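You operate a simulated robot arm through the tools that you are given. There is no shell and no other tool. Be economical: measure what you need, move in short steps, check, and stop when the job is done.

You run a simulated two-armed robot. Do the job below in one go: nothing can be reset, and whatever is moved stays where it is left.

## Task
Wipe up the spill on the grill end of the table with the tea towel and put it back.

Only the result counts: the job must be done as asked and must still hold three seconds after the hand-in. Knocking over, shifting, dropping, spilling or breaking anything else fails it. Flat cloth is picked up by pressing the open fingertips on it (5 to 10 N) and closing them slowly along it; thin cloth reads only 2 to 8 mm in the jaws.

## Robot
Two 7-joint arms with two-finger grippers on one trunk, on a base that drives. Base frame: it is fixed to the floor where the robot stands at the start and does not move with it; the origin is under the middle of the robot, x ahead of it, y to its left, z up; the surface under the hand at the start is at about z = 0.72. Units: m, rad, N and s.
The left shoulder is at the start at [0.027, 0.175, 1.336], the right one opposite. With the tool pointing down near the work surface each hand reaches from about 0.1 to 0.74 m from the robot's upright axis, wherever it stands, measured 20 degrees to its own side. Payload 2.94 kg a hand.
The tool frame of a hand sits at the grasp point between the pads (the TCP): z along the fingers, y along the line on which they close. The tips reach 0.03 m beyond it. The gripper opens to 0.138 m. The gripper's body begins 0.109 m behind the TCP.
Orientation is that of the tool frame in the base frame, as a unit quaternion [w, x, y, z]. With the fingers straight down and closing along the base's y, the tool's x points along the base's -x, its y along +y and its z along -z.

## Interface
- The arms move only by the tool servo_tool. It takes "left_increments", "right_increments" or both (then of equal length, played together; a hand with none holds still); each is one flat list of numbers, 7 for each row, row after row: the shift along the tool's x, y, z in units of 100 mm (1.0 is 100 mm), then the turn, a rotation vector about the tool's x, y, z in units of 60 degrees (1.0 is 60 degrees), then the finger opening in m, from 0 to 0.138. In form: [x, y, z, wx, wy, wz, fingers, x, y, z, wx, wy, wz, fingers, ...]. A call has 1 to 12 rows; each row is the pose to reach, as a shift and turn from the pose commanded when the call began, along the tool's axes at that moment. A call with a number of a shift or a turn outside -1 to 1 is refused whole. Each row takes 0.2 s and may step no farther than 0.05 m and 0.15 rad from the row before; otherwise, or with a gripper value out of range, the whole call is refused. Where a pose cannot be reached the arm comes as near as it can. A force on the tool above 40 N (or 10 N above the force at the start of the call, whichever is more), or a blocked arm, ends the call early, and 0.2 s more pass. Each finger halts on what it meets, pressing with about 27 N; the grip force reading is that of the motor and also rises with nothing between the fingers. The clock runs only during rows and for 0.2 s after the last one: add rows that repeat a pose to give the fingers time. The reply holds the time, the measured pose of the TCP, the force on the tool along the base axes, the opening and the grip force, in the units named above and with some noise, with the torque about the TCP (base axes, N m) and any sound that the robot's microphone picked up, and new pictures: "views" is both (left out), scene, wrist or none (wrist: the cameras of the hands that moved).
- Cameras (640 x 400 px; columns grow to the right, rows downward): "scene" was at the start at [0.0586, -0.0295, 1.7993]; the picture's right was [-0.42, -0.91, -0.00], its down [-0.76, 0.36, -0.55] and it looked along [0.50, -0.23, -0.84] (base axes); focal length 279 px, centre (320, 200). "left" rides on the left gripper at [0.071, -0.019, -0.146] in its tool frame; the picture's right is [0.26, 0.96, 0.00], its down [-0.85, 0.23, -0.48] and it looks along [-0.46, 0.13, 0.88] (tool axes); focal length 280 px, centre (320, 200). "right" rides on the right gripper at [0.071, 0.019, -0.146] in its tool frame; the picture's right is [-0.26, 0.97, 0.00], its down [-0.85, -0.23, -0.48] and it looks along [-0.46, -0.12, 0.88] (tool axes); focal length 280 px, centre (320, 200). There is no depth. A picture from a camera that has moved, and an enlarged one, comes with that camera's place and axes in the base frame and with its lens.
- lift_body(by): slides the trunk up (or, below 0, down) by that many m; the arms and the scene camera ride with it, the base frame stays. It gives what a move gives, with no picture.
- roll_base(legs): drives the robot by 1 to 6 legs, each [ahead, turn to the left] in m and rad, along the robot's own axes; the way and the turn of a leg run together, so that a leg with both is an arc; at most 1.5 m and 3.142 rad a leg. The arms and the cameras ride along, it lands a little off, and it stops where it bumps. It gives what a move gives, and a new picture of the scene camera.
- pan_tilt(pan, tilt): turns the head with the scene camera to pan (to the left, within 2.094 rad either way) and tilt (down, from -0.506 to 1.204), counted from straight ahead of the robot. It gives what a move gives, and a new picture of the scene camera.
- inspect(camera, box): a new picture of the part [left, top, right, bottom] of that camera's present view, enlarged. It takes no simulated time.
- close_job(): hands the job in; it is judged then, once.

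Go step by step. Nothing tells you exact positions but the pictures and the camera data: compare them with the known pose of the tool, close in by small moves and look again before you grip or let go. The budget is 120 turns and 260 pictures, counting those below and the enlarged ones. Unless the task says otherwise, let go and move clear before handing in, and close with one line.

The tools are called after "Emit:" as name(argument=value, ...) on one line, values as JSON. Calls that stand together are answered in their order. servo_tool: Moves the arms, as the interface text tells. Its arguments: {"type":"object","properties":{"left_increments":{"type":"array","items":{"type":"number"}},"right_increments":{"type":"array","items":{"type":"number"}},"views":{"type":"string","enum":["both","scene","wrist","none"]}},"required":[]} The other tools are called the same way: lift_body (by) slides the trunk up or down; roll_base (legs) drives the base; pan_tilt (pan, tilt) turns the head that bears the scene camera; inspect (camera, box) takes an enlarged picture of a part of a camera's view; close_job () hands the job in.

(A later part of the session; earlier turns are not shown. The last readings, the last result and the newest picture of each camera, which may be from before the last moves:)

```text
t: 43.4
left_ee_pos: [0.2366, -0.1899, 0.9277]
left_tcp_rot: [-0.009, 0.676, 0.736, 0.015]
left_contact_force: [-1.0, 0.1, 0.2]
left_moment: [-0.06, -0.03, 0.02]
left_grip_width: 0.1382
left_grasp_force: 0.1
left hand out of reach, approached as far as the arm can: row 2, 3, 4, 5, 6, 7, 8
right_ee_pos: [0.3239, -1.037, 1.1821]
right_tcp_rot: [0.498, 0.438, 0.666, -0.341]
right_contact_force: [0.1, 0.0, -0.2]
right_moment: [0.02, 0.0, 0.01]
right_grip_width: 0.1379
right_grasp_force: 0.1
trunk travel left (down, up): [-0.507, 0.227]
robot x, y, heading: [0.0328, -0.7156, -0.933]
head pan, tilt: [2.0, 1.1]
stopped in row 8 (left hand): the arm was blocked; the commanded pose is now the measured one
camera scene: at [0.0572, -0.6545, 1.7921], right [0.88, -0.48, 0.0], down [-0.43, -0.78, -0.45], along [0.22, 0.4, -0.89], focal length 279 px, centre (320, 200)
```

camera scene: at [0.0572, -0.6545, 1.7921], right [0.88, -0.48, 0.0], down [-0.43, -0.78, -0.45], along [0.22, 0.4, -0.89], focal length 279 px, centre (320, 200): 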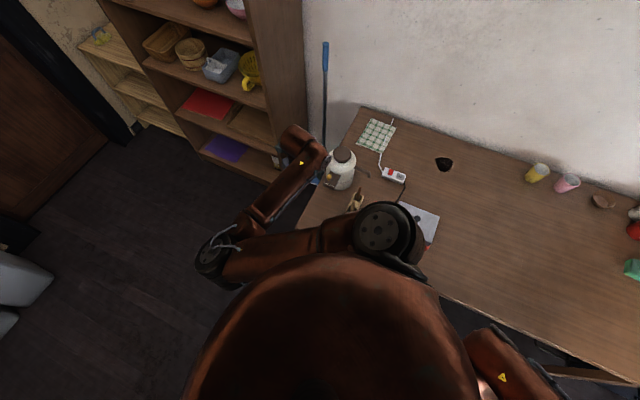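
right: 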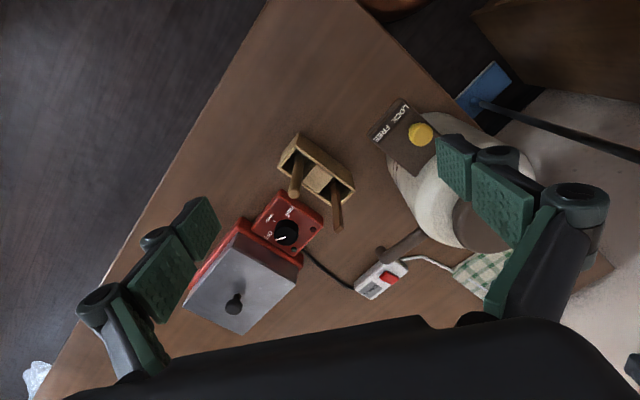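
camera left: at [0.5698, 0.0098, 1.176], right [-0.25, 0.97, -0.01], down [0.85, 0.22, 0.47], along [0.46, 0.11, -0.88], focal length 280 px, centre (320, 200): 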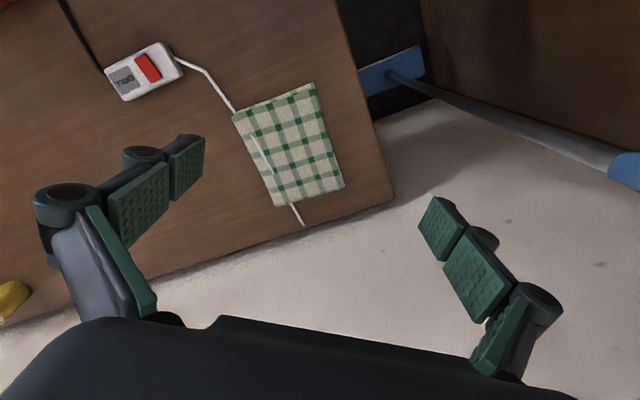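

Fingers point down now. Raise the hand clear of the kettle.

Emit:
servo_tool(left_increments=[0, 0, -0.3, 0, 0, 0, 0.138, 0, 0, -0.6, 0, 0, 0, 0.138, 0, 0, -0.95, 0, 0, 0, 0.138], views="both")

```text
t: 44.2
left_ee_pos: [0.2379, -0.1965, 1.0248]
left_tcp_rot: [-0.008, 0.673, 0.739, 0.013]
left_contact_force: [0.3, 0.5, 0.2]
left_moment: [0.04, 0.02, 0.02]
left_grip_width: 0.1377
left_grasp_force: 0.1
right_ee_pos: [0.3233, -1.0385, 1.1811]
right_tcp_rot: [0.498, 0.438, 0.667, -0.34]
right_contact_force: [-0.1, -0.3, -0.6]
right_moment: [0.0, 0.0, 0.0]
right_grip_width: 0.138
right_grasp_force: 0.0
trunk travel left (down, up): [-0.507, 0.227]
robot x, y, heading: [0.0304, -0.7196, -0.933]
head pan, tilt: [2.0, 1.1]
camera scene: at [0.0581, -0.6563, 1.7921], right [0.88, -0.48, 0.0], down [-0.43, -0.78, -0.45], along [0.22, 0.4, -0.89], focal length 279 px, centre (320, 200)
camera left: at [0.2118, -0.1328, 1.1727], right [0.94, 0.35, 0.02], down [0.3, -0.84, 0.45], along [0.17, -0.42, -0.89], focal length 280 px, centre (320, 200)
```

scene: 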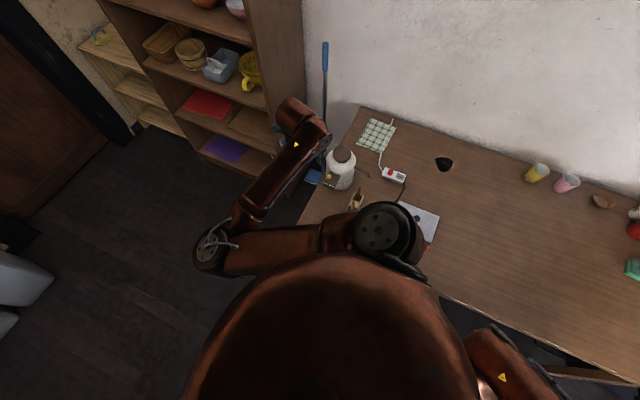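
left: 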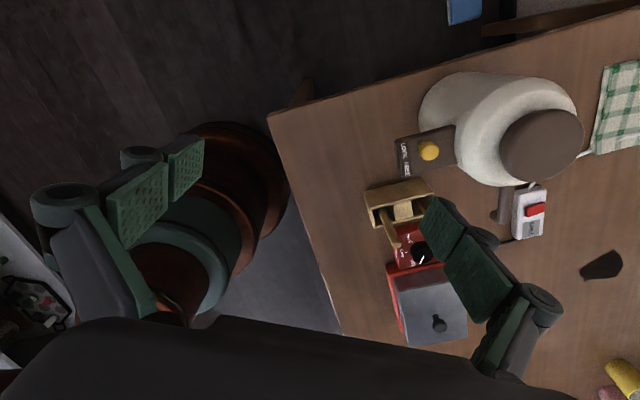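

Clear view of the table: kettle, box, grill, switch and spill. Move the hand over the table, forward-left of the robot, at safe height.

Emit:
servo_tool(left_increments=[-0.2, 0.3, -0.1, 0, 0, 0, 0.138, -0.45, 0.65, -0.2, 0, 0, 0, 0.138, -0.7, 1, -0.3, 0, 0, 0, 0.138], views="none")

Emit:
servo_tool(left_increments=[-0.2, 0.3, 0, 0, 0, 0, 0.138, -0.45, 0.65, 0, 0, 0, 0, 0.138, -0.7, 1, 0, 0, 0, 0, 0.138], views="both")

```text
t: 45.0
left_ee_pos: [0.319, -0.2351, 1.0513]
left_tcp_rot: [-0.01, 0.671, 0.741, 0.008]
left_contact_force: [0.5, 0.1, -0.7]
left_moment: [-0.01, 0.05, -0.01]
left_grip_width: 0.1379
left_grasp_force: 0.1
left hand out of reach, approached as far as the arm can: row 2, 3
right_ee_pos: [0.3254, -1.037, 1.1809]
right_tcp_rot: [0.498, 0.437, 0.667, -0.341]
right_contact_force: [-0.3, 0.0, 0.5]
right_moment: [-0.01, -0.01, -0.06]
right_grip_width: 0.1384
right_grasp_force: 0.1
trunk travel left (down, up): [-0.507, 0.227]
robot x, y, heading: [0.0327, -0.7207, -0.927]
head pan, tilt: [2.0, 1.1]
```

```text
t: 45.8
left_ee_pos: [0.4163, -0.2743, 1.0439]
left_tcp_rot: [-0.011, 0.673, 0.739, 0.008]
left_contact_force: [0.5, -0.1, -0.1]
left_moment: [0.04, 0.14, -0.02]
left_grip_width: 0.1377
left_grasp_force: 0.2
left hand out of reach, approached as far as the arm can: row 1, 2, 3
right_ee_pos: [0.3307, -1.0373, 1.1813]
right_tcp_rot: [0.496, 0.437, 0.668, -0.342]
right_contact_force: [1.2, 0.2, -0.4]
right_moment: [0.0, 0.03, -0.07]
right_grip_width: 0.1377
right_grasp_force: 0.1
trunk travel left (down, up): [-0.507, 0.227]
robot x, y, heading: [0.0313, -0.7181, -0.926]
head pan, tilt: [2.0, 1.1]
camera scene: at [0.067, -0.6551, 1.792], right [0.88, -0.48, 0.0], down [-0.43, -0.78, -0.45], along [0.21, 0.4, -0.89], focal length 279 px, centre (320, 200)
camera left: at [0.3906, -0.2107, 1.1922], right [0.94, 0.35, 0.01], down [0.31, -0.84, 0.45], along [0.16, -0.42, -0.89], focal length 280 px, centre (320, 200)
```

scene: 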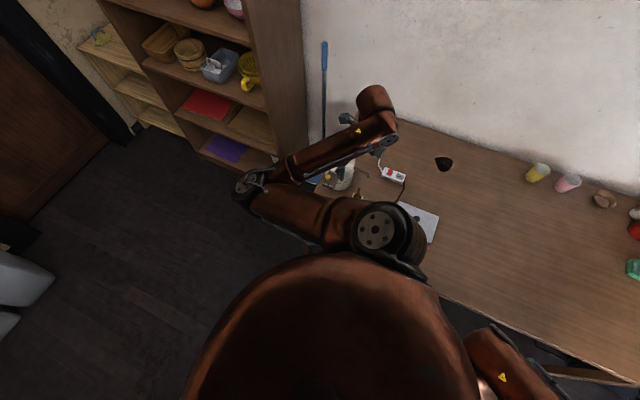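
left: 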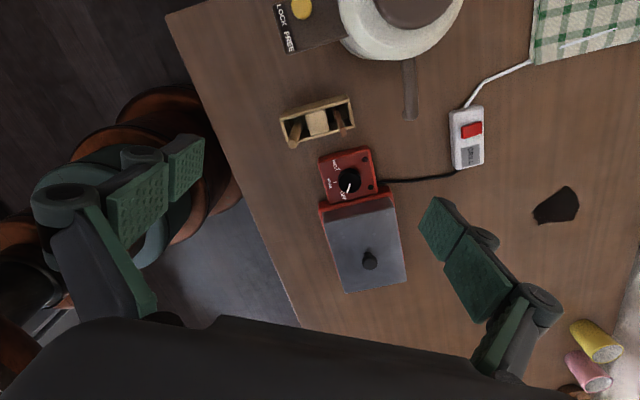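

Good. Rotate the hand so its camera looks toward the wall side and towel.

Emit:
servo_tool(left_increments=[0, 0.1, 0, 0, 0, -0.125, 0.138, 0, 0.2, 0, 0, 0, -0.25, 0.138, 0, 0.3, 0, 0, 0, -0.375, 0.138, 0, 0.4, 0, 0, 0, -0.5, 0.138, 0, 0.5, 0, 0, 0, -0.625, 0.138, 0, 0.6, 0, 0, 0, -0.75, 0.138, 0, 0.7, 0, 0, 0, -0.875, 0.138, 0, 0.8, 0, 0, 0, -1.0, 0.138], views="both")

```text
t: 47.6
left_ee_pos: [0.4928, -0.2676, 1.0472]
left_tcp_rot: [-0.001, 0.214, 0.977, 0.016]
left_contact_force: [-0.3, 0.6, -0.5]
left_moment: [0.02, 0.04, 0.02]
left_grip_width: 0.1381
left_grasp_force: 0.1
right_ee_pos: [0.3242, -1.0379, 1.1825]
right_tcp_rot: [0.498, 0.437, 0.667, -0.341]
right_contact_force: [-0.4, 0.2, 0.8]
right_moment: [0.02, 0.02, -0.02]
right_grip_width: 0.138
right_grasp_force: 0.1
trunk travel left (down, up): [-0.507, 0.227]
robot x, y, heading: [0.0293, -0.7167, -0.93]
head pan, tilt: [2.0, 1.1]
camera scene: at [0.059, -0.6559, 1.7921], right [0.88, -0.48, 0.0], down [-0.43, -0.78, -0.45], along [0.22, 0.4, -0.89], focal length 279 px, centre (320, 200)
camera left: at [0.4197, -0.2611, 1.1931], right [0.16, 0.99, 0.03], down [0.87, -0.16, 0.48], along [0.47, -0.05, -0.88], focal length 280 px, centre (320, 200)
```

scene: 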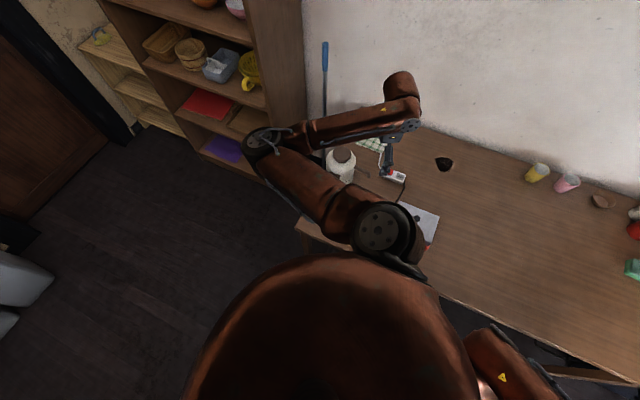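
left: 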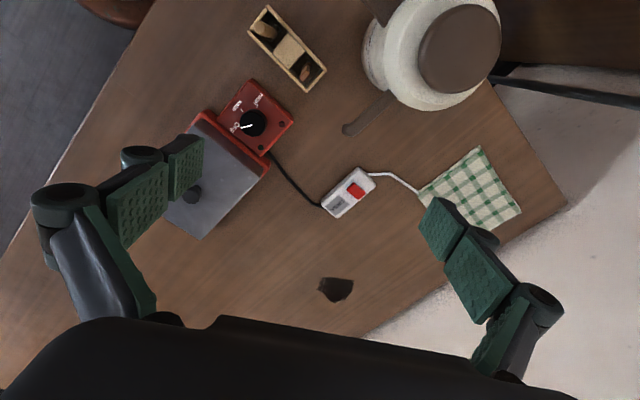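

Emit:
inspect(camera="left", box=[300, 120, 580, 300])

Emit:
servo_tool(left_increments=[-0.1, 0.15, 0, 0, 0, -0.1, 0.138, -0.3, 0.45, 0, 0, 0, -0.2, 0.138, -0.5, 0.75, 0, 0, 0, -0.3, 0.138, -0.6, 1, 0, 0, 0, -0.4, 0.138], views="both")

```text
2.22 times, centred on (440, 210) of left
camera zoom: at [0.4197, -0.2611, 1.1931], right [0.16, 0.99, 0.03], down [0.87, -0.16, 0.48], along [0.47, -0.05, -0.88], focal length 623 px, centre (53, 178)
```

zoom: 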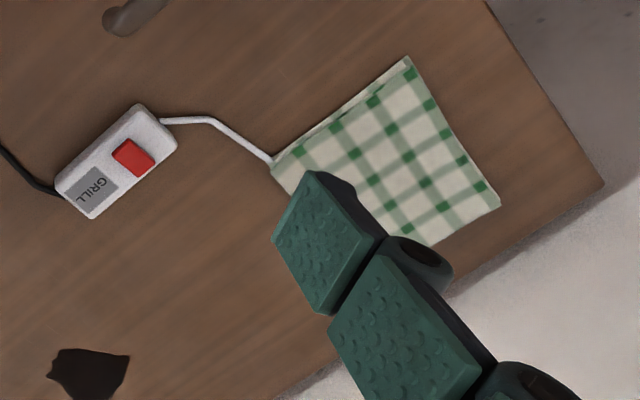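

```text
t: 48.6
left_ee_pos: [0.5893, -0.2024, 1.0478]
left_tcp_rot: [0.001, 0.007, 1.0, 0.015]
left_contact_force: [0.0, 0.1, 0.5]
left_moment: [-0.01, 0.0, -0.01]
left_grip_width: 0.1381
left_grasp_force: 0.2
right_ee_pos: [0.3254, -1.0371, 1.1815]
right_tcp_rot: [0.498, 0.437, 0.667, -0.341]
right_contact_force: [0.0, 0.2, 0.6]
right_moment: [0.02, 0.01, 0.0]
right_grip_width: 0.1379
right_grasp_force: 0.1
trunk travel left (down, up): [-0.507, 0.227]
robot x, y, heading: [0.0325, -0.7174, -0.931]
head pan, tilt: [2.0, 1.1]
camera scene: at [0.0596, -0.6549, 1.792], right [0.88, -0.48, 0.0], down [-0.43, -0.78, -0.45], along [0.22, 0.4, -0.89], focal length 279 px, centre (320, 200)
camera left: at [0.5184, -0.2259, 1.193], right [-0.25, 0.97, 0.03], down [0.85, 0.21, 0.49], along [0.46, 0.15, -0.87], focal length 280 px, centre (320, 200)
```

scene: 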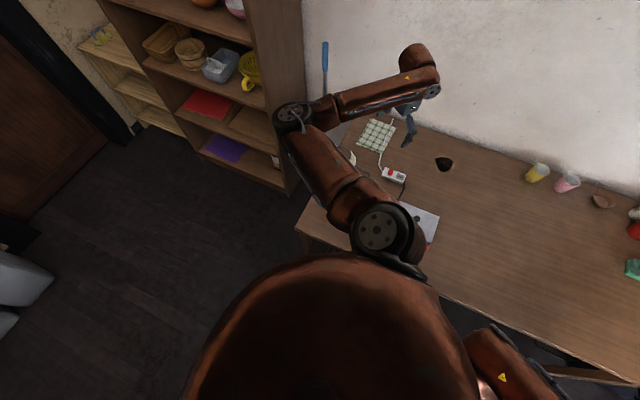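
left: 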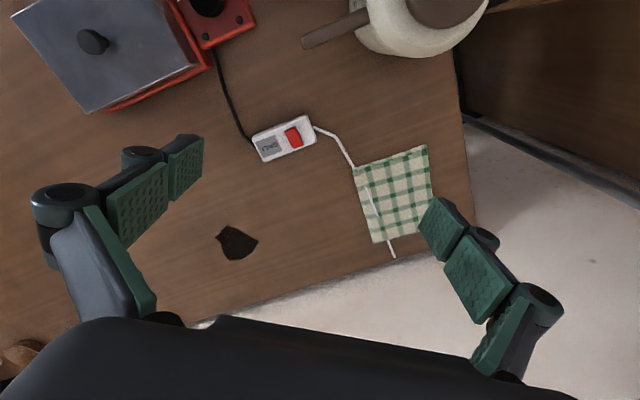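

Emit:
inspect(camera="left", box=[300, 120, 480, 280])

Emit:
inspect(camera="left", box=[190, 200, 290, 280])

```text
2.50 times, centred on (390, 200) of left
camera zoom: at [0.5184, -0.2259, 1.193], right [-0.25, 0.97, 0.03], down [0.85, 0.21, 0.49], along [0.46, 0.15, -0.87], focal length 701 px, centre (145, 200)
```

zoom: 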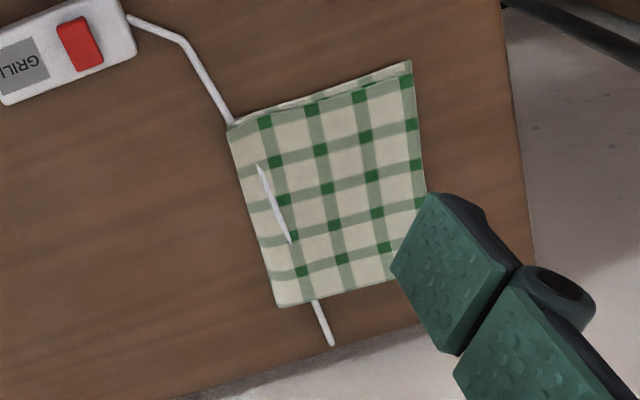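

```text
5.00 times, centred on (240, 240) of left
camera zoom: at [0.5184, -0.2259, 1.193], right [-0.25, 0.97, 0.03], down [0.85, 0.21, 0.49], along [0.46, 0.15, -0.87], focal length 1402 px, centre (720, 0)
```

zoom: 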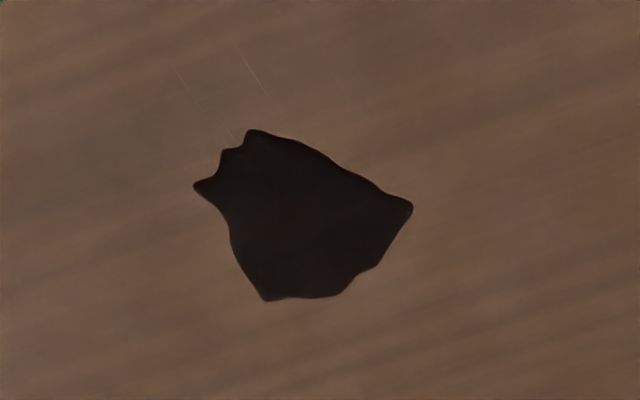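

The towel lies over a fixed-looking cord (cord beneath); its centre is ≈(0.728,0.0). The robot must come about 0.15 m nearer the table, so I shuffle: turn in, forward, straighten, back.

Emit:
roll_base(legs=[[0, 0.4], [0.38, 0]])

```text
t: 52.1
left_ee_pos: [0.6732, -0.2193, 1.0488]
left_tcp_rot: [-0.002, -0.188, 0.982, 0.016]
left_contact_force: [0.2, -0.8, 0.3]
left_moment: [0.01, 0.04, 0.01]
left_grip_width: 0.1376
left_grasp_force: 0.1
right_ee_pos: [0.7476, -1.0924, 1.1814]
right_tcp_rot: [0.555, 0.3, 0.739, -0.238]
right_contact_force: [0.1, -0.4, -0.8]
right_moment: [0.01, 0.0, -0.04]
right_grip_width: 0.1382
right_grasp_force: 0.1
trunk travel left (down, up): [-0.507, 0.227]
robot x, y, heading: [0.3529, -0.9058, -0.534]
head pan, tilt: [2.0, 1.1]
camera scene: at [0.3572, -0.8403, 1.7921], right [0.99, -0.11, 0.0], down [-0.1, -0.89, -0.45], along [0.05, 0.45, -0.89], focal length 279 px, centre (320, 200)
```

scene: 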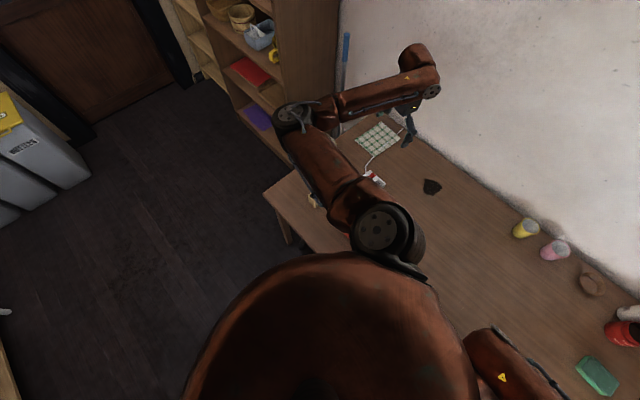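

Emit:
roll_base(legs=[[0, -0.39], [-0.33, 0]])

Emit:
inspect(camera="left", box=[0, 0, 640, 400])

```text
t: 55.5
left_ee_pos: [0.7209, -0.1304, 1.048]
left_tcp_rot: [0.004, 0.012, 1.0, 0.015]
left_contact_force: [-0.6, 0.4, -0.7]
left_moment: [-0.01, -0.04, 0.04]
left_grip_width: 0.1383
left_grasp_force: 0.1
right_ee_pos: [0.4464, -0.9628, 1.1827]
right_tcp_rot: [0.496, 0.441, 0.664, -0.344]
right_contact_force: [-0.1, 0.6, -0.8]
right_moment: [0.0, 0.0, 0.0]
right_grip_width: 0.1381
right_grasp_force: 0.0
trunk travel left (down, up): [-0.507, 0.227]
robot x, y, heading: [0.1546, -0.6423, -0.941]
head pan, tilt: [2.0, 1.1]
camera scene: at [0.1845, -0.577, 1.792], right [0.87, -0.49, 0.0], down [-0.44, -0.78, -0.45], along [0.22, 0.39, -0.89], focal length 279 px, centre (320, 200)
```

scene: 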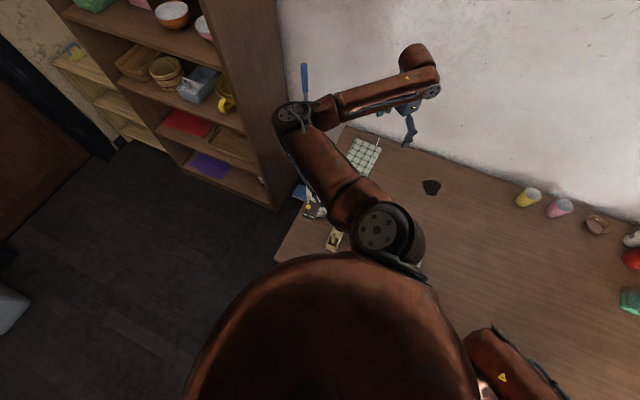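

```text
1.00 times, centred on (320, 200) of left (not enlarged: the box is as wide or as high as the picture)
camera zoom: at [0.6483, -0.1533, 1.1934], right [-0.24, 0.97, 0.03], down [0.85, 0.2, 0.49], along [0.47, 0.14, -0.87], focal length 280 px, centre (320, 200)
```

zoom: 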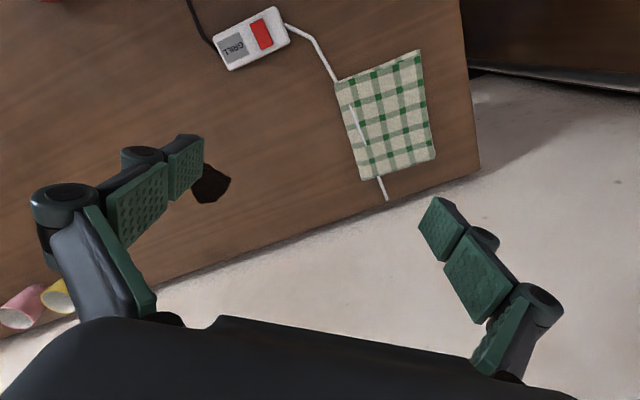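

Towel centre refined to (0.730,−0.001), oriented with the table. I lower the trunk 0.1 m for reach, then move the hand above the towel.

Emit:
lift_body(by=-0.1)

Emit:
servo_tool(left_increments=[0, 0.35, 0, 0, 0, 0, 0.12, 0, 0.7, 0, 0, 0, 0, 0.1, 0, 1.0, 0, 0, 0, 0, 0.08, 0, 1.0, 0, 0, 0, 0, 0.07], views="both")

```text
t: 56.9
left_ee_pos: [0.7212, -0.1307, 0.9488]
left_tcp_rot: [0.002, 0.012, 1.0, 0.014]
left_contact_force: [-0.1, 0.9, 0.2]
left_moment: [-0.03, 0.0, -0.03]
left_grip_width: 0.1379
left_grasp_force: 0.0
right_ee_pos: [0.4492, -0.9696, 1.0848]
right_tcp_rot: [0.502, 0.444, 0.656, -0.346]
right_contact_force: [-0.1, 0.1, 0.8]
right_moment: [0.0, 0.02, 0.04]
right_grip_width: 0.138
right_grasp_force: 0.0
trunk travel left (down, up): [-0.407, 0.327]
robot x, y, heading: [0.1549, -0.6341, -0.943]
head pan, tilt: [2.0, 1.1]
```

```text
t: 57.9
left_ee_pos: [0.7216, -0.0332, 0.951]
left_tcp_rot: [0.002, 0.012, 1.0, 0.016]
left_contact_force: [0.3, -0.4, 0.8]
left_moment: [0.01, 0.01, 0.0]
left_grip_width: 0.0699
left_grasp_force: 0.1
right_ee_pos: [0.4508, -0.9702, 1.084]
right_tcp_rot: [0.501, 0.445, 0.657, -0.345]
right_contact_force: [0.2, -0.5, 0.2]
right_moment: [-0.01, -0.02, 0.03]
right_grip_width: 0.1378
right_grasp_force: 0.1
trunk travel left (down, up): [-0.407, 0.327]
robot x, y, heading: [0.1536, -0.6386, -0.946]
head pan, tilt: [2.0, 1.1]
camera scene: at [0.2014, -0.6008, 1.6922], right [0.87, -0.49, 0.0], down [-0.44, -0.78, -0.45], along [0.22, 0.4, -0.89], focal length 279 px, centre (320, 200)
camera left: at [0.649, -0.0556, 1.096], right [-0.24, 0.97, 0.03], down [0.85, 0.19, 0.49], along [0.47, 0.14, -0.87], focal length 280 px, centre (320, 200)
```

scene: 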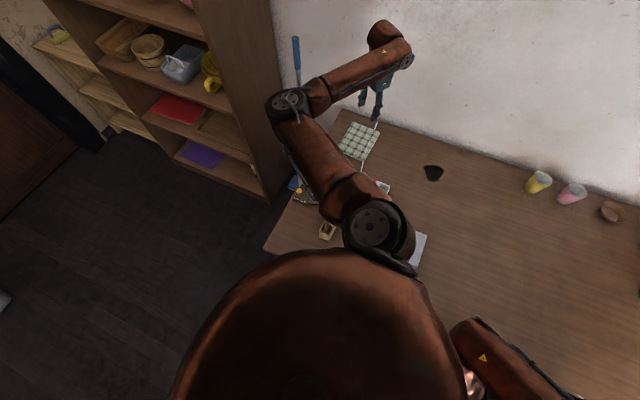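
left: 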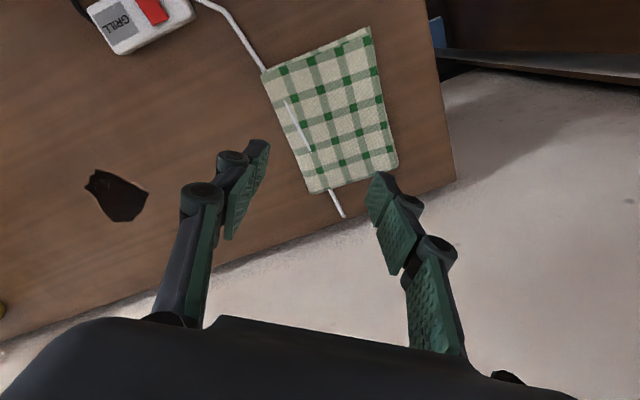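

Posture is fine and clear of shelf and mop. Centre over the towel and descend partway.

Emit:
servo_tool(left_increments=[0, 0.2, 0.2, 0, 0, 0, 0.07, 0, 0.45, 0.4, 0, 0, 0, 0.07, 0, 0.45, 0.7, 0, 0, 0, 0.07, 0, 0.45, 1.0, 0, 0, 0, 0.07], views="none")

Emit:
servo_tool(left_increments=[0, 0, 0.2, 0, 0, 0, 0.07, 0, 0, 0.4, 0, 0, 0, 0.07], views="wrist")

```text
t: 58.9
left_ee_pos: [0.7251, 0.0182, 0.8536]
left_tcp_rot: [0.002, 0.012, 1.0, 0.015]
left_contact_force: [-0.3, -0.8, -0.6]
left_moment: [0.02, 0.0, 0.04]
left_grip_width: 0.07
left_grasp_force: 0.1
right_ee_pos: [0.4509, -0.9686, 1.0848]
right_tcp_rot: [0.5, 0.447, 0.656, -0.346]
right_contact_force: [0.6, 0.1, -0.3]
right_moment: [-0.01, 0.0, 0.0]
right_grip_width: 0.1382
right_grasp_force: 0.0
trunk travel left (down, up): [-0.407, 0.327]
robot x, y, heading: [0.1556, -0.6385, -0.941]
head pan, tilt: [2.0, 1.1]
```

```text
t: 59.5
left_ee_pos: [0.726, 0.0176, 0.8142]
left_tcp_rot: [0.002, 0.012, 1.0, 0.016]
left_contact_force: [-0.3, 0.1, -0.7]
left_moment: [0.03, -0.03, 0.04]
left_grip_width: 0.0699
left_grasp_force: 0.0
right_ee_pos: [0.4505, -0.9693, 1.0844]
right_tcp_rot: [0.501, 0.446, 0.657, -0.345]
right_contact_force: [-1.0, 0.1, -0.1]
right_moment: [-0.01, 0.03, 0.0]
right_grip_width: 0.1379
right_grasp_force: 0.1
trunk travel left (down, up): [-0.407, 0.327]
robot x, y, heading: [0.155, -0.6357, -0.94]
head pan, tilt: [2.0, 1.1]
camera left: at [0.6532, -0.005, 0.9596], right [-0.24, 0.97, 0.03], down [0.85, 0.19, 0.49], along [0.47, 0.14, -0.87], focal length 280 px, centre (320, 200)
```

left: 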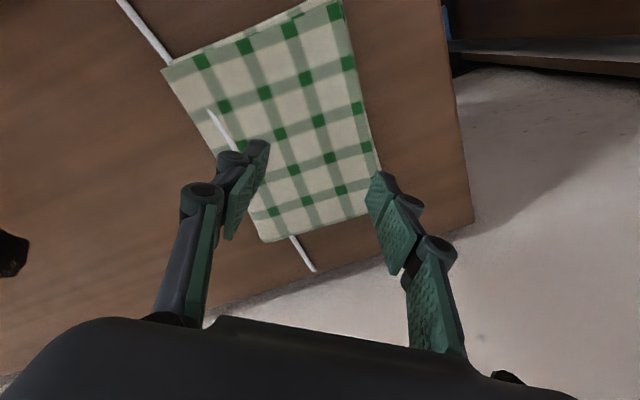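

Aligned. Descend gently to contact.

Emit:
servo_tool(left_increments=[0, 0, 0.2, 0, 0, 0, 0.07, 0, 0, 0.4, 0, 0, 0, 0.07, 0, 0, 0.5, 0, 0, 0, 0.07], views="none")

Emit:
servo_tool(left_increments=[0, 0, 0.03, 0, 0, 0, 0.07, 0, 0, 0.06, 0, 0, 0, 0.07], views="none")

```text
t: 60.2
left_ee_pos: [0.725, 0.0201, 0.7648]
left_tcp_rot: [0.002, 0.012, 1.0, 0.016]
left_contact_force: [-0.7, 0.2, 0.8]
left_moment: [0.0, -0.01, -0.06]
left_grip_width: 0.0701
left_grasp_force: 0.0
right_ee_pos: [0.4504, -0.969, 1.085]
right_tcp_rot: [0.5, 0.447, 0.657, -0.345]
right_contact_force: [0.4, 0.6, -0.6]
right_moment: [0.0, 0.0, 0.06]
right_grip_width: 0.138
right_grasp_force: 0.1
trunk travel left (down, up): [-0.407, 0.327]
robot x, y, heading: [0.1558, -0.6388, -0.942]
head pan, tilt: [2.0, 1.1]
```

```text
t: 60.9
left_ee_pos: [0.7251, 0.0189, 0.7581]
left_tcp_rot: [0.002, 0.012, 1.0, 0.016]
left_contact_force: [-0.4, 0.0, 0.6]
left_moment: [-0.02, -0.03, 0.01]
left_grip_width: 0.0699
left_grasp_force: 0.1
right_ee_pos: [0.4508, -0.9687, 1.0843]
right_tcp_rot: [0.501, 0.446, 0.657, -0.344]
right_contact_force: [-0.3, -0.6, 0.6]
right_moment: [-0.02, 0.02, -0.02]
right_grip_width: 0.1378
right_grasp_force: 0.0
trunk travel left (down, up): [-0.407, 0.327]
robot x, y, heading: [0.1573, -0.6375, -0.942]
head pan, tilt: [2.0, 1.1]
```

Emit:
servo_tool(left_increments=[0, 0, 0.02, 0, 0, 0, 0.07, 0, 0, 0.05, 0, 0, 0, 0.07], views="none")

```text
t: 61.5
left_ee_pos: [0.7266, 0.0207, 0.7525]
left_tcp_rot: [0.002, 0.013, 1.0, 0.015]
left_contact_force: [0.2, 0.0, 4.7]
left_moment: [-0.17, -0.02, 0.03]
left_grip_width: 0.0703
left_grasp_force: 1.0
right_ee_pos: [0.4494, -0.9698, 1.0852]
right_tcp_rot: [0.5, 0.448, 0.656, -0.345]
right_contact_force: [0.0, -0.1, -0.2]
right_moment: [-0.01, -0.01, 0.0]
right_grip_width: 0.1383
right_grasp_force: 0.0
trunk travel left (down, up): [-0.407, 0.327]
robot x, y, heading: [0.1547, -0.6385, -0.942]
head pan, tilt: [2.0, 1.1]
```

Contact at 4.7 N. Press a touch more and close slowly.

Emit:
servo_tool(left_increments=[0, 0, 0.02, 0, 0, 0, 0.07, 0, 0, 0.02, 0, 0, 0, 0.062, 0, 0, 0.02, 0, 0, 0, 0.055, 0, 0, 0.02, 0, 0, 0, 0.048, 0, 0, 0.02, 0, 0, 0, 0.041, 0, 0, 0.02, 0, 0, 0, 0.034, 0, 0, 0.02, 0, 0, 0, 0.027, 0, 0, 0.02, 0, 0, 0, 0.02, 0, 0, 0.02, 0, 0, 0, 0.013, 0, 0, 0.02, 0, 0, 0, 0.006, 0, 0, 0.02, 0, 0, 0, 0, 0, 0, 0.02, 0, 0, 0, 0], views="wrist")

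```text
t: 64.0
left_ee_pos: [0.7249, 0.0196, 0.751]
left_tcp_rot: [0.002, 0.012, 1.0, 0.015]
left_contact_force: [-2.3, 2.3, 16.6]
left_moment: [0.09, 0.12, 0.03]
left_grip_width: 0.0058
left_grasp_force: 27.0
right_ee_pos: [0.4486, -0.9694, 1.0856]
right_tcp_rot: [0.498, 0.45, 0.657, -0.344]
right_contact_force: [0.3, -0.2, 0.6]
right_moment: [0.0, -0.02, 0.0]
right_grip_width: 0.1377
right_grasp_force: 0.1
trunk travel left (down, up): [-0.407, 0.327]
robot x, y, heading: [0.1568, -0.6408, -0.943]
head pan, tilt: [2.0, 1.1]
camera left: at [0.6519, -0.0033, 0.8961], right [-0.24, 0.97, 0.03], down [0.85, 0.19, 0.49], along [0.47, 0.14, -0.87], focal length 280 px, centre (320, 200)
```

left: 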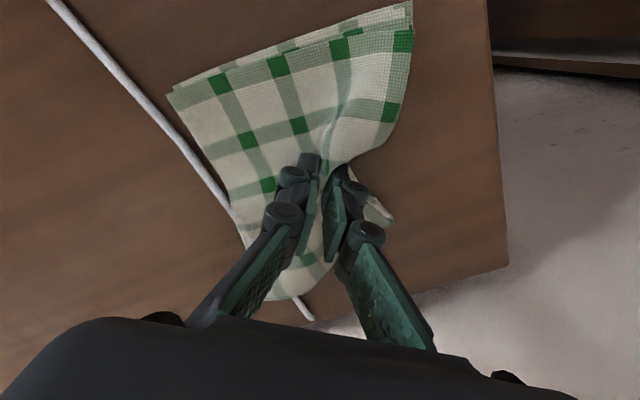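

Cloth gripped (5.8 mm). Lift it.

Emit:
servo_tool(left_increments=[0, 0, -0.1, 0, 0, 0, 0, 0, 0, -0.25, 0, 0, 0, 0, 0, 0, -0.45, 0, 0, 0, 0, 0, 0, -0.7, 0, 0, 0, 0, 0, 0, -0.95, 0, 0, 0, 0], views="both")

```text
t: 65.2
left_ee_pos: [0.7252, 0.0189, 0.8461]
left_tcp_rot: [0.002, 0.012, 1.0, 0.015]
left_contact_force: [-0.6, 0.2, -0.7]
left_moment: [-0.02, -0.01, 0.02]
left_grip_width: 0.0057
left_grasp_force: 27.2
right_ee_pos: [0.451, -0.968, 1.0855]
right_tcp_rot: [0.498, 0.449, 0.657, -0.344]
right_contact_force: [0.1, 0.2, 0.2]
right_moment: [0.02, 0.0, 0.03]
right_grip_width: 0.1382
right_grasp_force: 0.1
trunk travel left (down, up): [-0.407, 0.327]
robot x, y, heading: [0.1579, -0.6366, -0.94]
head pan, tilt: [2.0, 1.1]
camera scene: at [0.2015, -0.6004, 1.6922], right [0.87, -0.49, 0.0], down [-0.44, -0.78, -0.45], along [0.22, 0.4, -0.89], focal length 279 px, centre (320, 200)
camera left: at [0.6528, -0.0044, 0.9913], right [-0.24, 0.97, 0.03], down [0.85, 0.2, 0.49], along [0.47, 0.14, -0.87], focal length 280 px, centre (320, 200)
```

scene: 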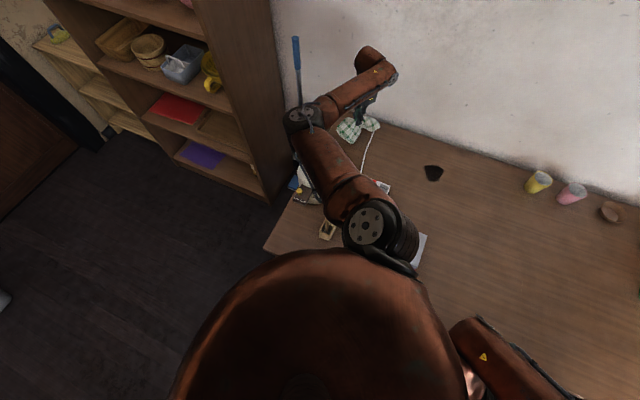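
left: 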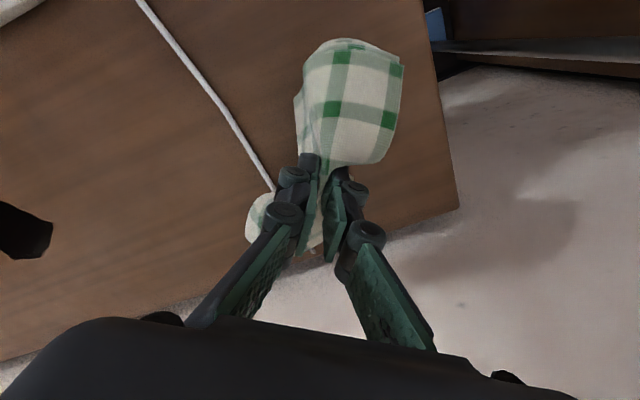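

Towel held. Carry it over to the spill (centre ≈(0.911,−0.289)).

Emit:
servo_tool(left_increments=[-0.1, -0.2, -0.3, 0, 0, 0, 0, -0.3, -0.5, -0.5, 0, 0, 0, 0, -0.46, -0.77, -0.5, 0, 0, 0, 0], views="none")

Emit:
servo_tool(left_increments=[-0.15, -0.25, 0, 0, 0, 0, 0, -0.3, -0.5, 0, 0, 0, 0, 0, -0.46, -0.77, 0, 0, 0, 0, 0], views="none")

Emit:
servo_tool(left_increments=[-0.15, -0.25, 0, 0, 0, 0, 0, -0.3, -0.5, 0, 0, 0, 0, 0, -0.46, -0.77, 0, 0, 0, 0, 0], views="both")

```text
t: 66.0
left_ee_pos: [0.7691, -0.0598, 0.8888]
left_tcp_rot: [0.001, 0.013, 1.0, 0.016]
left_contact_force: [1.1, -0.5, 0.1]
left_moment: [0.02, -0.01, 0.03]
left_grip_width: 0.0055
left_grasp_force: 27.0
right_ee_pos: [0.451, -0.9682, 1.0854]
right_tcp_rot: [0.499, 0.449, 0.657, -0.344]
right_contact_force: [0.1, -0.6, -0.6]
right_moment: [-0.02, 0.01, -0.01]
right_grip_width: 0.1382
right_grasp_force: 0.1
trunk travel left (down, up): [-0.407, 0.327]
robot x, y, heading: [0.1572, -0.6382, -0.947]
head pan, tilt: [2.0, 1.1]
```

```text
t: 66.8
left_ee_pos: [0.8114, -0.1412, 0.8883]
left_tcp_rot: [0.002, 0.012, 1.0, 0.016]
left_contact_force: [-0.3, -0.7, -0.3]
left_moment: [0.01, 0.01, 0.03]
left_grip_width: 0.0054
left_grasp_force: 26.8
right_ee_pos: [0.4513, -0.9686, 1.0851]
right_tcp_rot: [0.499, 0.448, 0.657, -0.344]
right_contact_force: [-0.3, 0.2, 0.1]
right_moment: [0.01, -0.02, -0.02]
right_grip_width: 0.1381
right_grasp_force: 0.0
trunk travel left (down, up): [-0.407, 0.327]
robot x, y, heading: [0.1582, -0.6411, -0.945]
head pan, tilt: [2.0, 1.1]
```

```text
t: 67.7
left_ee_pos: [0.8559, -0.221, 0.8883]
left_tcp_rot: [0.002, 0.013, 1.0, 0.017]
left_contact_force: [0.2, 0.2, -0.8]
left_moment: [0.04, 0.0, 0.03]
left_grip_width: 0.0056
left_grasp_force: 27.2
right_ee_pos: [0.4522, -0.9682, 1.0853]
right_tcp_rot: [0.499, 0.448, 0.658, -0.343]
right_contact_force: [0.5, 0.0, 0.5]
right_moment: [0.0, 0.02, -0.02]
right_grip_width: 0.1379
right_grasp_force: 0.1
trunk travel left (down, up): [-0.407, 0.327]
robot x, y, heading: [0.1591, -0.638, -0.942]
head pan, tilt: [2.0, 1.1]
camera scene: at [0.2028, -0.6017, 1.6921], right [0.87, -0.49, 0.0], down [-0.44, -0.78, -0.45], along [0.22, 0.4, -0.89], focal length 279 px, centre (320, 200)
camera left: at [0.7837, -0.244, 1.0339], right [-0.24, 0.97, 0.03], down [0.85, 0.19, 0.49], along [0.47, 0.14, -0.87], focal length 280 px, centre (320, 200)
```

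scene: 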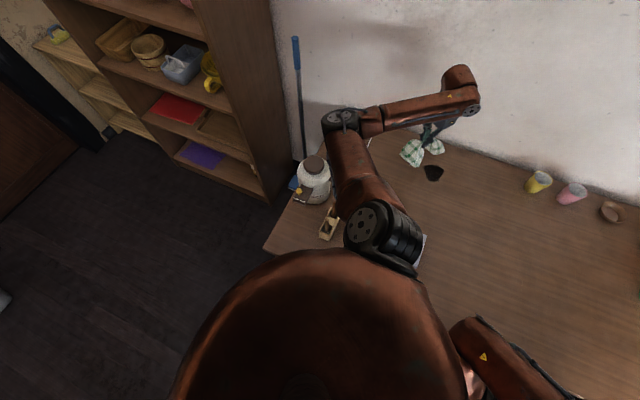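
left: 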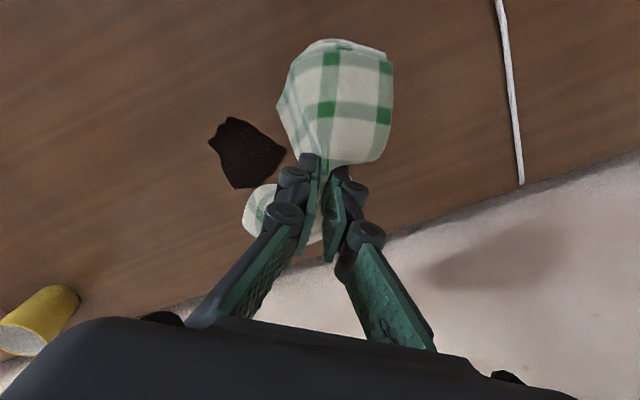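

Descend to the table beside the spill.

Emit:
servo_tool(left_increments=[0, 0, 0.3, 0, 0, 0, 0, 0, 0, 0.6, 0, 0, 0, 0, 0, 0, 0.9, 0, 0, 0, 0], views="none")

Emit:
servo_tool(left_increments=[0, 0, 0.15, 0, 0, 0, 0, 0, 0, 0.3, 0, 0, 0, 0, 0, 0, 0.36, 0, 0, 0, 0, 0, 0, 0.4, 0, 0, 0, 0], views="wrist")

```text
t: 68.5
left_ee_pos: [0.8589, -0.215, 0.7982]
left_tcp_rot: [0.003, 0.012, 1.0, 0.016]
left_contact_force: [0.3, -0.5, -0.2]
left_moment: [0.01, 0.01, 0.0]
left_grip_width: 0.0057
left_grasp_force: 26.5
right_ee_pos: [0.4507, -0.9669, 1.085]
right_tcp_rot: [0.499, 0.449, 0.657, -0.344]
right_contact_force: [0.2, 0.3, 0.3]
right_moment: [-0.03, -0.04, -0.02]
right_grip_width: 0.1382
right_grasp_force: 0.0
trunk travel left (down, up): [-0.407, 0.327]
robot x, y, heading: [0.1545, -0.6396, -0.938]
head pan, tilt: [2.0, 1.1]
```

```text
t: 69.5
left_ee_pos: [0.8579, -0.2153, 0.7584]
left_tcp_rot: [0.003, 0.013, 1.0, 0.015]
left_contact_force: [-0.2, 0.1, 3.6]
left_moment: [0.04, 0.0, 0.02]
left_grip_width: 0.0056
left_grasp_force: 27.7
right_ee_pos: [0.4491, -0.9677, 1.0841]
right_tcp_rot: [0.498, 0.45, 0.657, -0.344]
right_contact_force: [1.1, 0.2, 0.1]
right_moment: [0.03, 0.01, 0.05]
right_grip_width: 0.1381
right_grasp_force: 0.0
trunk travel left (down, up): [-0.407, 0.327]
robot x, y, heading: [0.1564, -0.6366, -0.945]
head pan, tilt: [2.0, 1.1]
camera left: at [0.7858, -0.2382, 0.9036], right [-0.24, 0.97, 0.03], down [0.85, 0.19, 0.49], along [0.47, 0.14, -0.87], focal length 280 px, centre (320, 200)
```

left: 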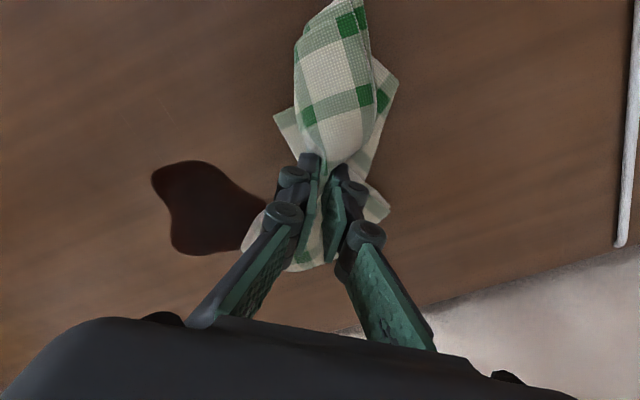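

Contact is 3.6 N. Start wiping in strokes along y, stepping across the spill.

Emit:
servo_tool(left_increments=[-0.05, -0.3, 0.03, 0, 0, 0, 0, -0.05, -0.6, 0.03, 0, 0, 0, 0, -0.05, -0.95, 0.03, 0, 0, 0, 0, -0.2, -0.95, 0.03, 0, 0, 0, 0, -0.2, -0.6, 0.03, 0, 0, 0, 0, -0.2, -0.2, 0.03, 0, 0, 0, 0, -0.38, -0.2, 0.03, 0, 0, 0, 0, -0.38, -0.55, 0.03, 0, 0, 0, 0, -0.38, -0.95, 0.03, 0, 0, 0, 0, -0.52, -0.95, 0.03, 0, 0, 0, 0, -0.52, -0.6, 0.03, 0, 0, 0, 0, -0.52, -0.75, 0.03, 0, 0, 0, 0], views="wrist")

```text
t: 72.0
left_ee_pos: [0.9075, -0.2898, 0.7557]
left_tcp_rot: [0.003, 0.012, 1.0, 0.017]
left_contact_force: [2.0, 4.8, 12.9]
left_moment: [0.29, 0.03, -0.02]
left_grip_width: 0.0054
left_grasp_force: 27.1
right_ee_pos: [0.4497, -0.9679, 1.084]
right_tcp_rot: [0.499, 0.45, 0.656, -0.343]
right_contact_force: [0.9, -0.5, -0.3]
right_moment: [-0.01, 0.02, 0.0]
right_grip_width: 0.1378
right_grasp_force: 0.0
trunk travel left (down, up): [-0.407, 0.327]
robot x, y, heading: [0.1582, -0.639, -0.943]
head pan, tilt: [2.0, 1.1]
camera left: at [0.8352, -0.3128, 0.8999], right [-0.24, 0.97, 0.03], down [0.85, 0.19, 0.49], along [0.47, 0.14, -0.87], focal length 280 px, centre (320, 200)
```

left: 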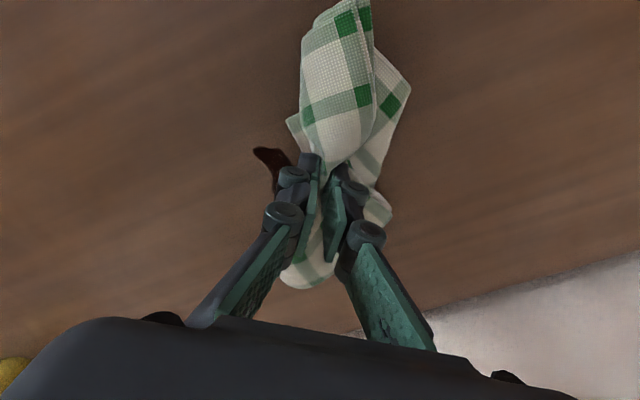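

Wiping works — the covered part is gone. Continue over the left and far parts.

Emit:
servo_tool(left_increments=[0.3, -0.2, 0, 0, 0, 0, 0, 0.3, -0.6, 0, 0, 0, 0, 0, 0.15, -0.6, 0, 0, 0, 0, 0, 0.15, -0.15, 0, 0, 0, 0, 0, 0, -0.15, 0, 0, 0, 0, 0, 0, -0.6, 0, 0, 0, 0, 0, -0.15, -0.6, 0, 0, 0, 0, 0, -0.15, -0.15, 0, 0, 0, 0, 0, -0.15, 0.3, 0, 0, 0, 0, 0, -0.3, 0.3, 0, 0, 0, 0, 0, -0.3, -0.15, 0, 0, 0, 0, 0, -0.3, -0.6, 0, 0, 0, 0, 0], views="none")

Emit:
servo_tool(left_increments=[-0.15, 0, 0, 0, 0, 0, 0, -0.15, 0.4, 0, 0, 0, 0, 0, -0.15, 0.85, 0, 0, 0, 0, 0, -0.28, 0.85, 0, 0, 0, 0, 0, -0.28, 0.45, 0, 0, 0, 0, 0, -0.28, 0, 0, 0, 0, 0, 0], views="none")

Emit:
servo_tool(left_increments=[0, 0.2, -0.2, 0, 0, 0, 0, 0, 0.6, -0.5, 0, 0, 0, 0, 0, 0.95, -0.7, 0, 0, 0, 0], views="both")

```text
t: 74.7
left_ee_pos: [0.936, -0.3498, 0.7536]
left_tcp_rot: [0.004, 0.011, 1.0, 0.017]
left_contact_force: [0.3, 4.0, 21.7]
left_moment: [0.38, 0.09, -0.02]
left_grip_width: 0.0056
left_grasp_force: 26.8
right_ee_pos: [0.4497, -0.9667, 1.0852]
right_tcp_rot: [0.499, 0.45, 0.657, -0.343]
right_contact_force: [0.1, -0.3, 0.3]
right_moment: [-0.02, 0.0, 0.03]
right_grip_width: 0.138
right_grasp_force: 0.0
trunk travel left (down, up): [-0.407, 0.327]
robot x, y, heading: [0.1517, -0.6368, -0.936]
head pan, tilt: [2.0, 1.1]
```

```text
t: 76.0
left_ee_pos: [0.9625, -0.3528, 0.7545]
left_tcp_rot: [0.004, 0.012, 1.0, 0.017]
left_contact_force: [0.5, 4.3, 24.3]
left_moment: [0.4, 0.16, -0.05]
left_grip_width: 0.0054
left_grasp_force: 26.4
right_ee_pos: [0.4487, -0.9674, 1.0837]
right_tcp_rot: [0.499, 0.45, 0.657, -0.342]
right_contact_force: [-0.3, 0.2, 0.0]
right_moment: [-0.01, 0.0, 0.0]
right_grip_width: 0.1379
right_grasp_force: 0.0
trunk travel left (down, up): [-0.407, 0.327]
robot x, y, heading: [0.1568, -0.6396, -0.941]
head pan, tilt: [2.0, 1.1]
```

```text
t: 76.8
left_ee_pos: [0.9661, -0.2627, 0.8229]
left_tcp_rot: [0.001, 0.012, 1.0, 0.015]
left_contact_force: [0.2, 0.2, -0.9]
left_moment: [0.0, 0.04, 0.04]
left_grip_width: 0.0056
left_grasp_force: 27.4
right_ee_pos: [0.451, -0.966, 1.0855]
right_tcp_rot: [0.498, 0.45, 0.657, -0.343]
right_contact_force: [0.2, 0.5, 0.2]
right_moment: [-0.01, -0.04, -0.02]
right_grip_width: 0.1381
right_grasp_force: 0.0
trunk travel left (down, up): [-0.407, 0.327]
robot x, y, heading: [0.1591, -0.6383, -0.944]
head pan, tilt: [2.0, 1.1]
camera scene: at [0.2027, -0.6, 1.6921], right [0.87, -0.49, 0.0], down [-0.44, -0.78, -0.45], along [0.22, 0.4, -0.89], focal length 279 px, centre (320, 200)
camera left: at [0.895, -0.2868, 0.9682], right [-0.24, 0.97, 0.03], down [0.85, 0.19, 0.48], along [0.46, 0.14, -0.87], focal length 280 px, centre (320, 200)
```

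scene: 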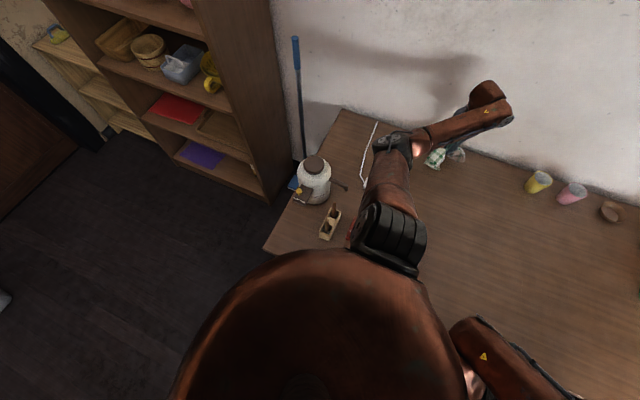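
left: 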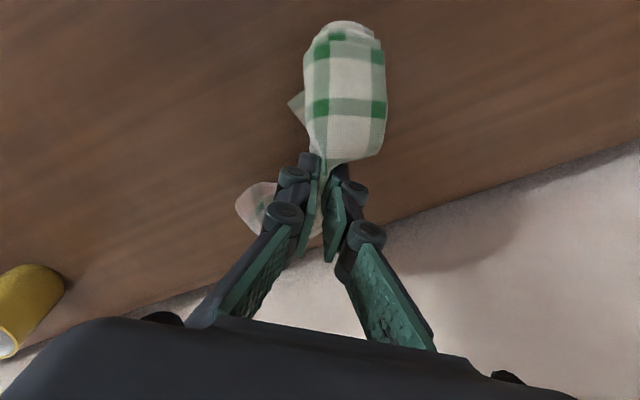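

The spill seems gone. Raise and head back, looking at the spot on the way.

Emit:
servo_tool(left_increments=[0.2, 0.2, -0.3, 0, 0, 0, 0, 0.5, 0.55, -0.6, 0, 0, 0, 0, 0.8, 0.94, -0.6, 0, 0, 0, 0], views="none")

Emit:
servo_tool(left_increments=[0.27, 0.3, 0, 0, 0, 0, 0, 0.54, 0.62, 0, 0, 0, 0, 0, 0.8, 0.94, 0, 0, 0, 0, 0], views="both")

```text
refused: row 2 steps farther than a row can; nothing moved
```

```text
t: 77.7
left_ee_pos: [0.8902, -0.1672, 0.8275]
left_tcp_rot: [0.002, 0.012, 1.0, 0.015]
left_contact_force: [-0.5, -0.5, -0.9]
left_moment: [-0.01, -0.02, 0.01]
left_grip_width: 0.0054
left_grasp_force: 27.3
right_ee_pos: [0.4494, -0.9667, 1.0859]
right_tcp_rot: [0.499, 0.449, 0.657, -0.343]
right_contact_force: [-0.8, 0.2, 0.9]
right_moment: [0.0, 0.01, 0.04]
right_grip_width: 0.1382
right_grasp_force: 0.0
trunk travel left (down, up): [-0.407, 0.327]
robot x, y, heading: [0.1571, -0.638, -0.939]
head pan, tilt: [2.0, 1.1]
camera scene: at [0.2002, -0.5991, 1.6922], right [0.87, -0.49, 0.0], down [-0.44, -0.78, -0.45], along [0.22, 0.39, -0.89], focal length 279 px, centre (320, 200)
camera left: at [0.8174, -0.1905, 0.9727], right [-0.24, 0.97, 0.03], down [0.85, 0.2, 0.49], along [0.47, 0.14, -0.87], focal length 280 px, centre (320, 200)
```

scene: 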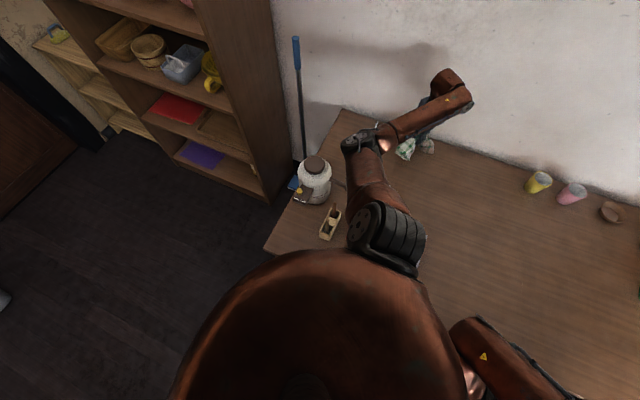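
left: 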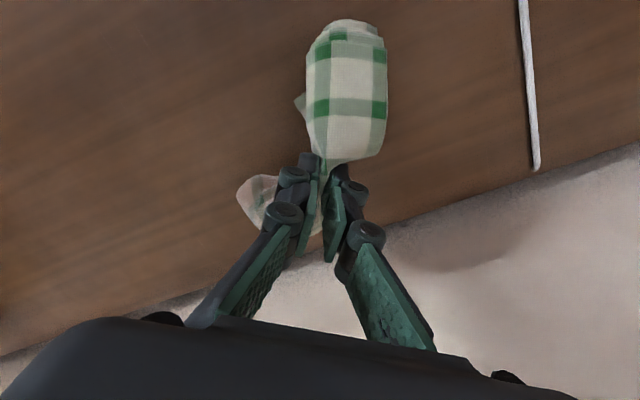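

Emit:
inspect(camera="left", box=[40, 20, 320, 240])

Emit:
inspect(camera="scene", box=[380, 120, 520, 220])

```text
1.82 times, centred on (180, 130) of left
camera zoom: at [0.8174, -0.1905, 0.9727], right [-0.24, 0.97, 0.03], down [0.85, 0.2, 0.49], along [0.47, 0.14, -0.87], focal length 510 px, centre (574, 327)
```

zoom: 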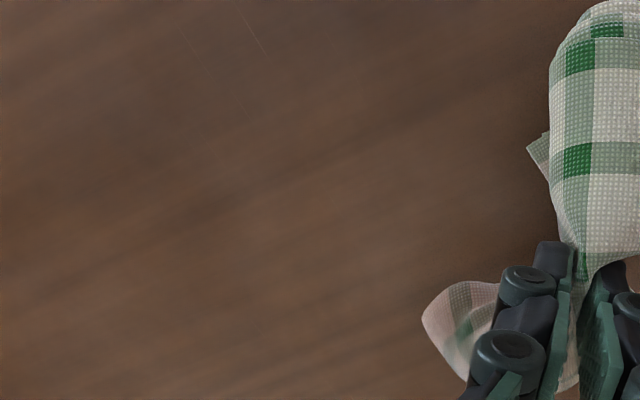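

```text
4.00 times, centred on (450, 170) of scene
camera zoom: at [0.2002, -0.5991, 1.6922], right [0.87, -0.49, 0.0], down [-0.44, -0.78, -0.45], along [0.22, 0.39, -0.89], focal length 1116 px, centre (-200, 320)
```

zoom: 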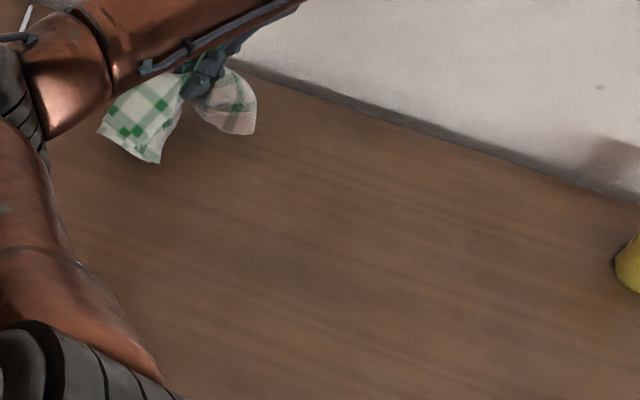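

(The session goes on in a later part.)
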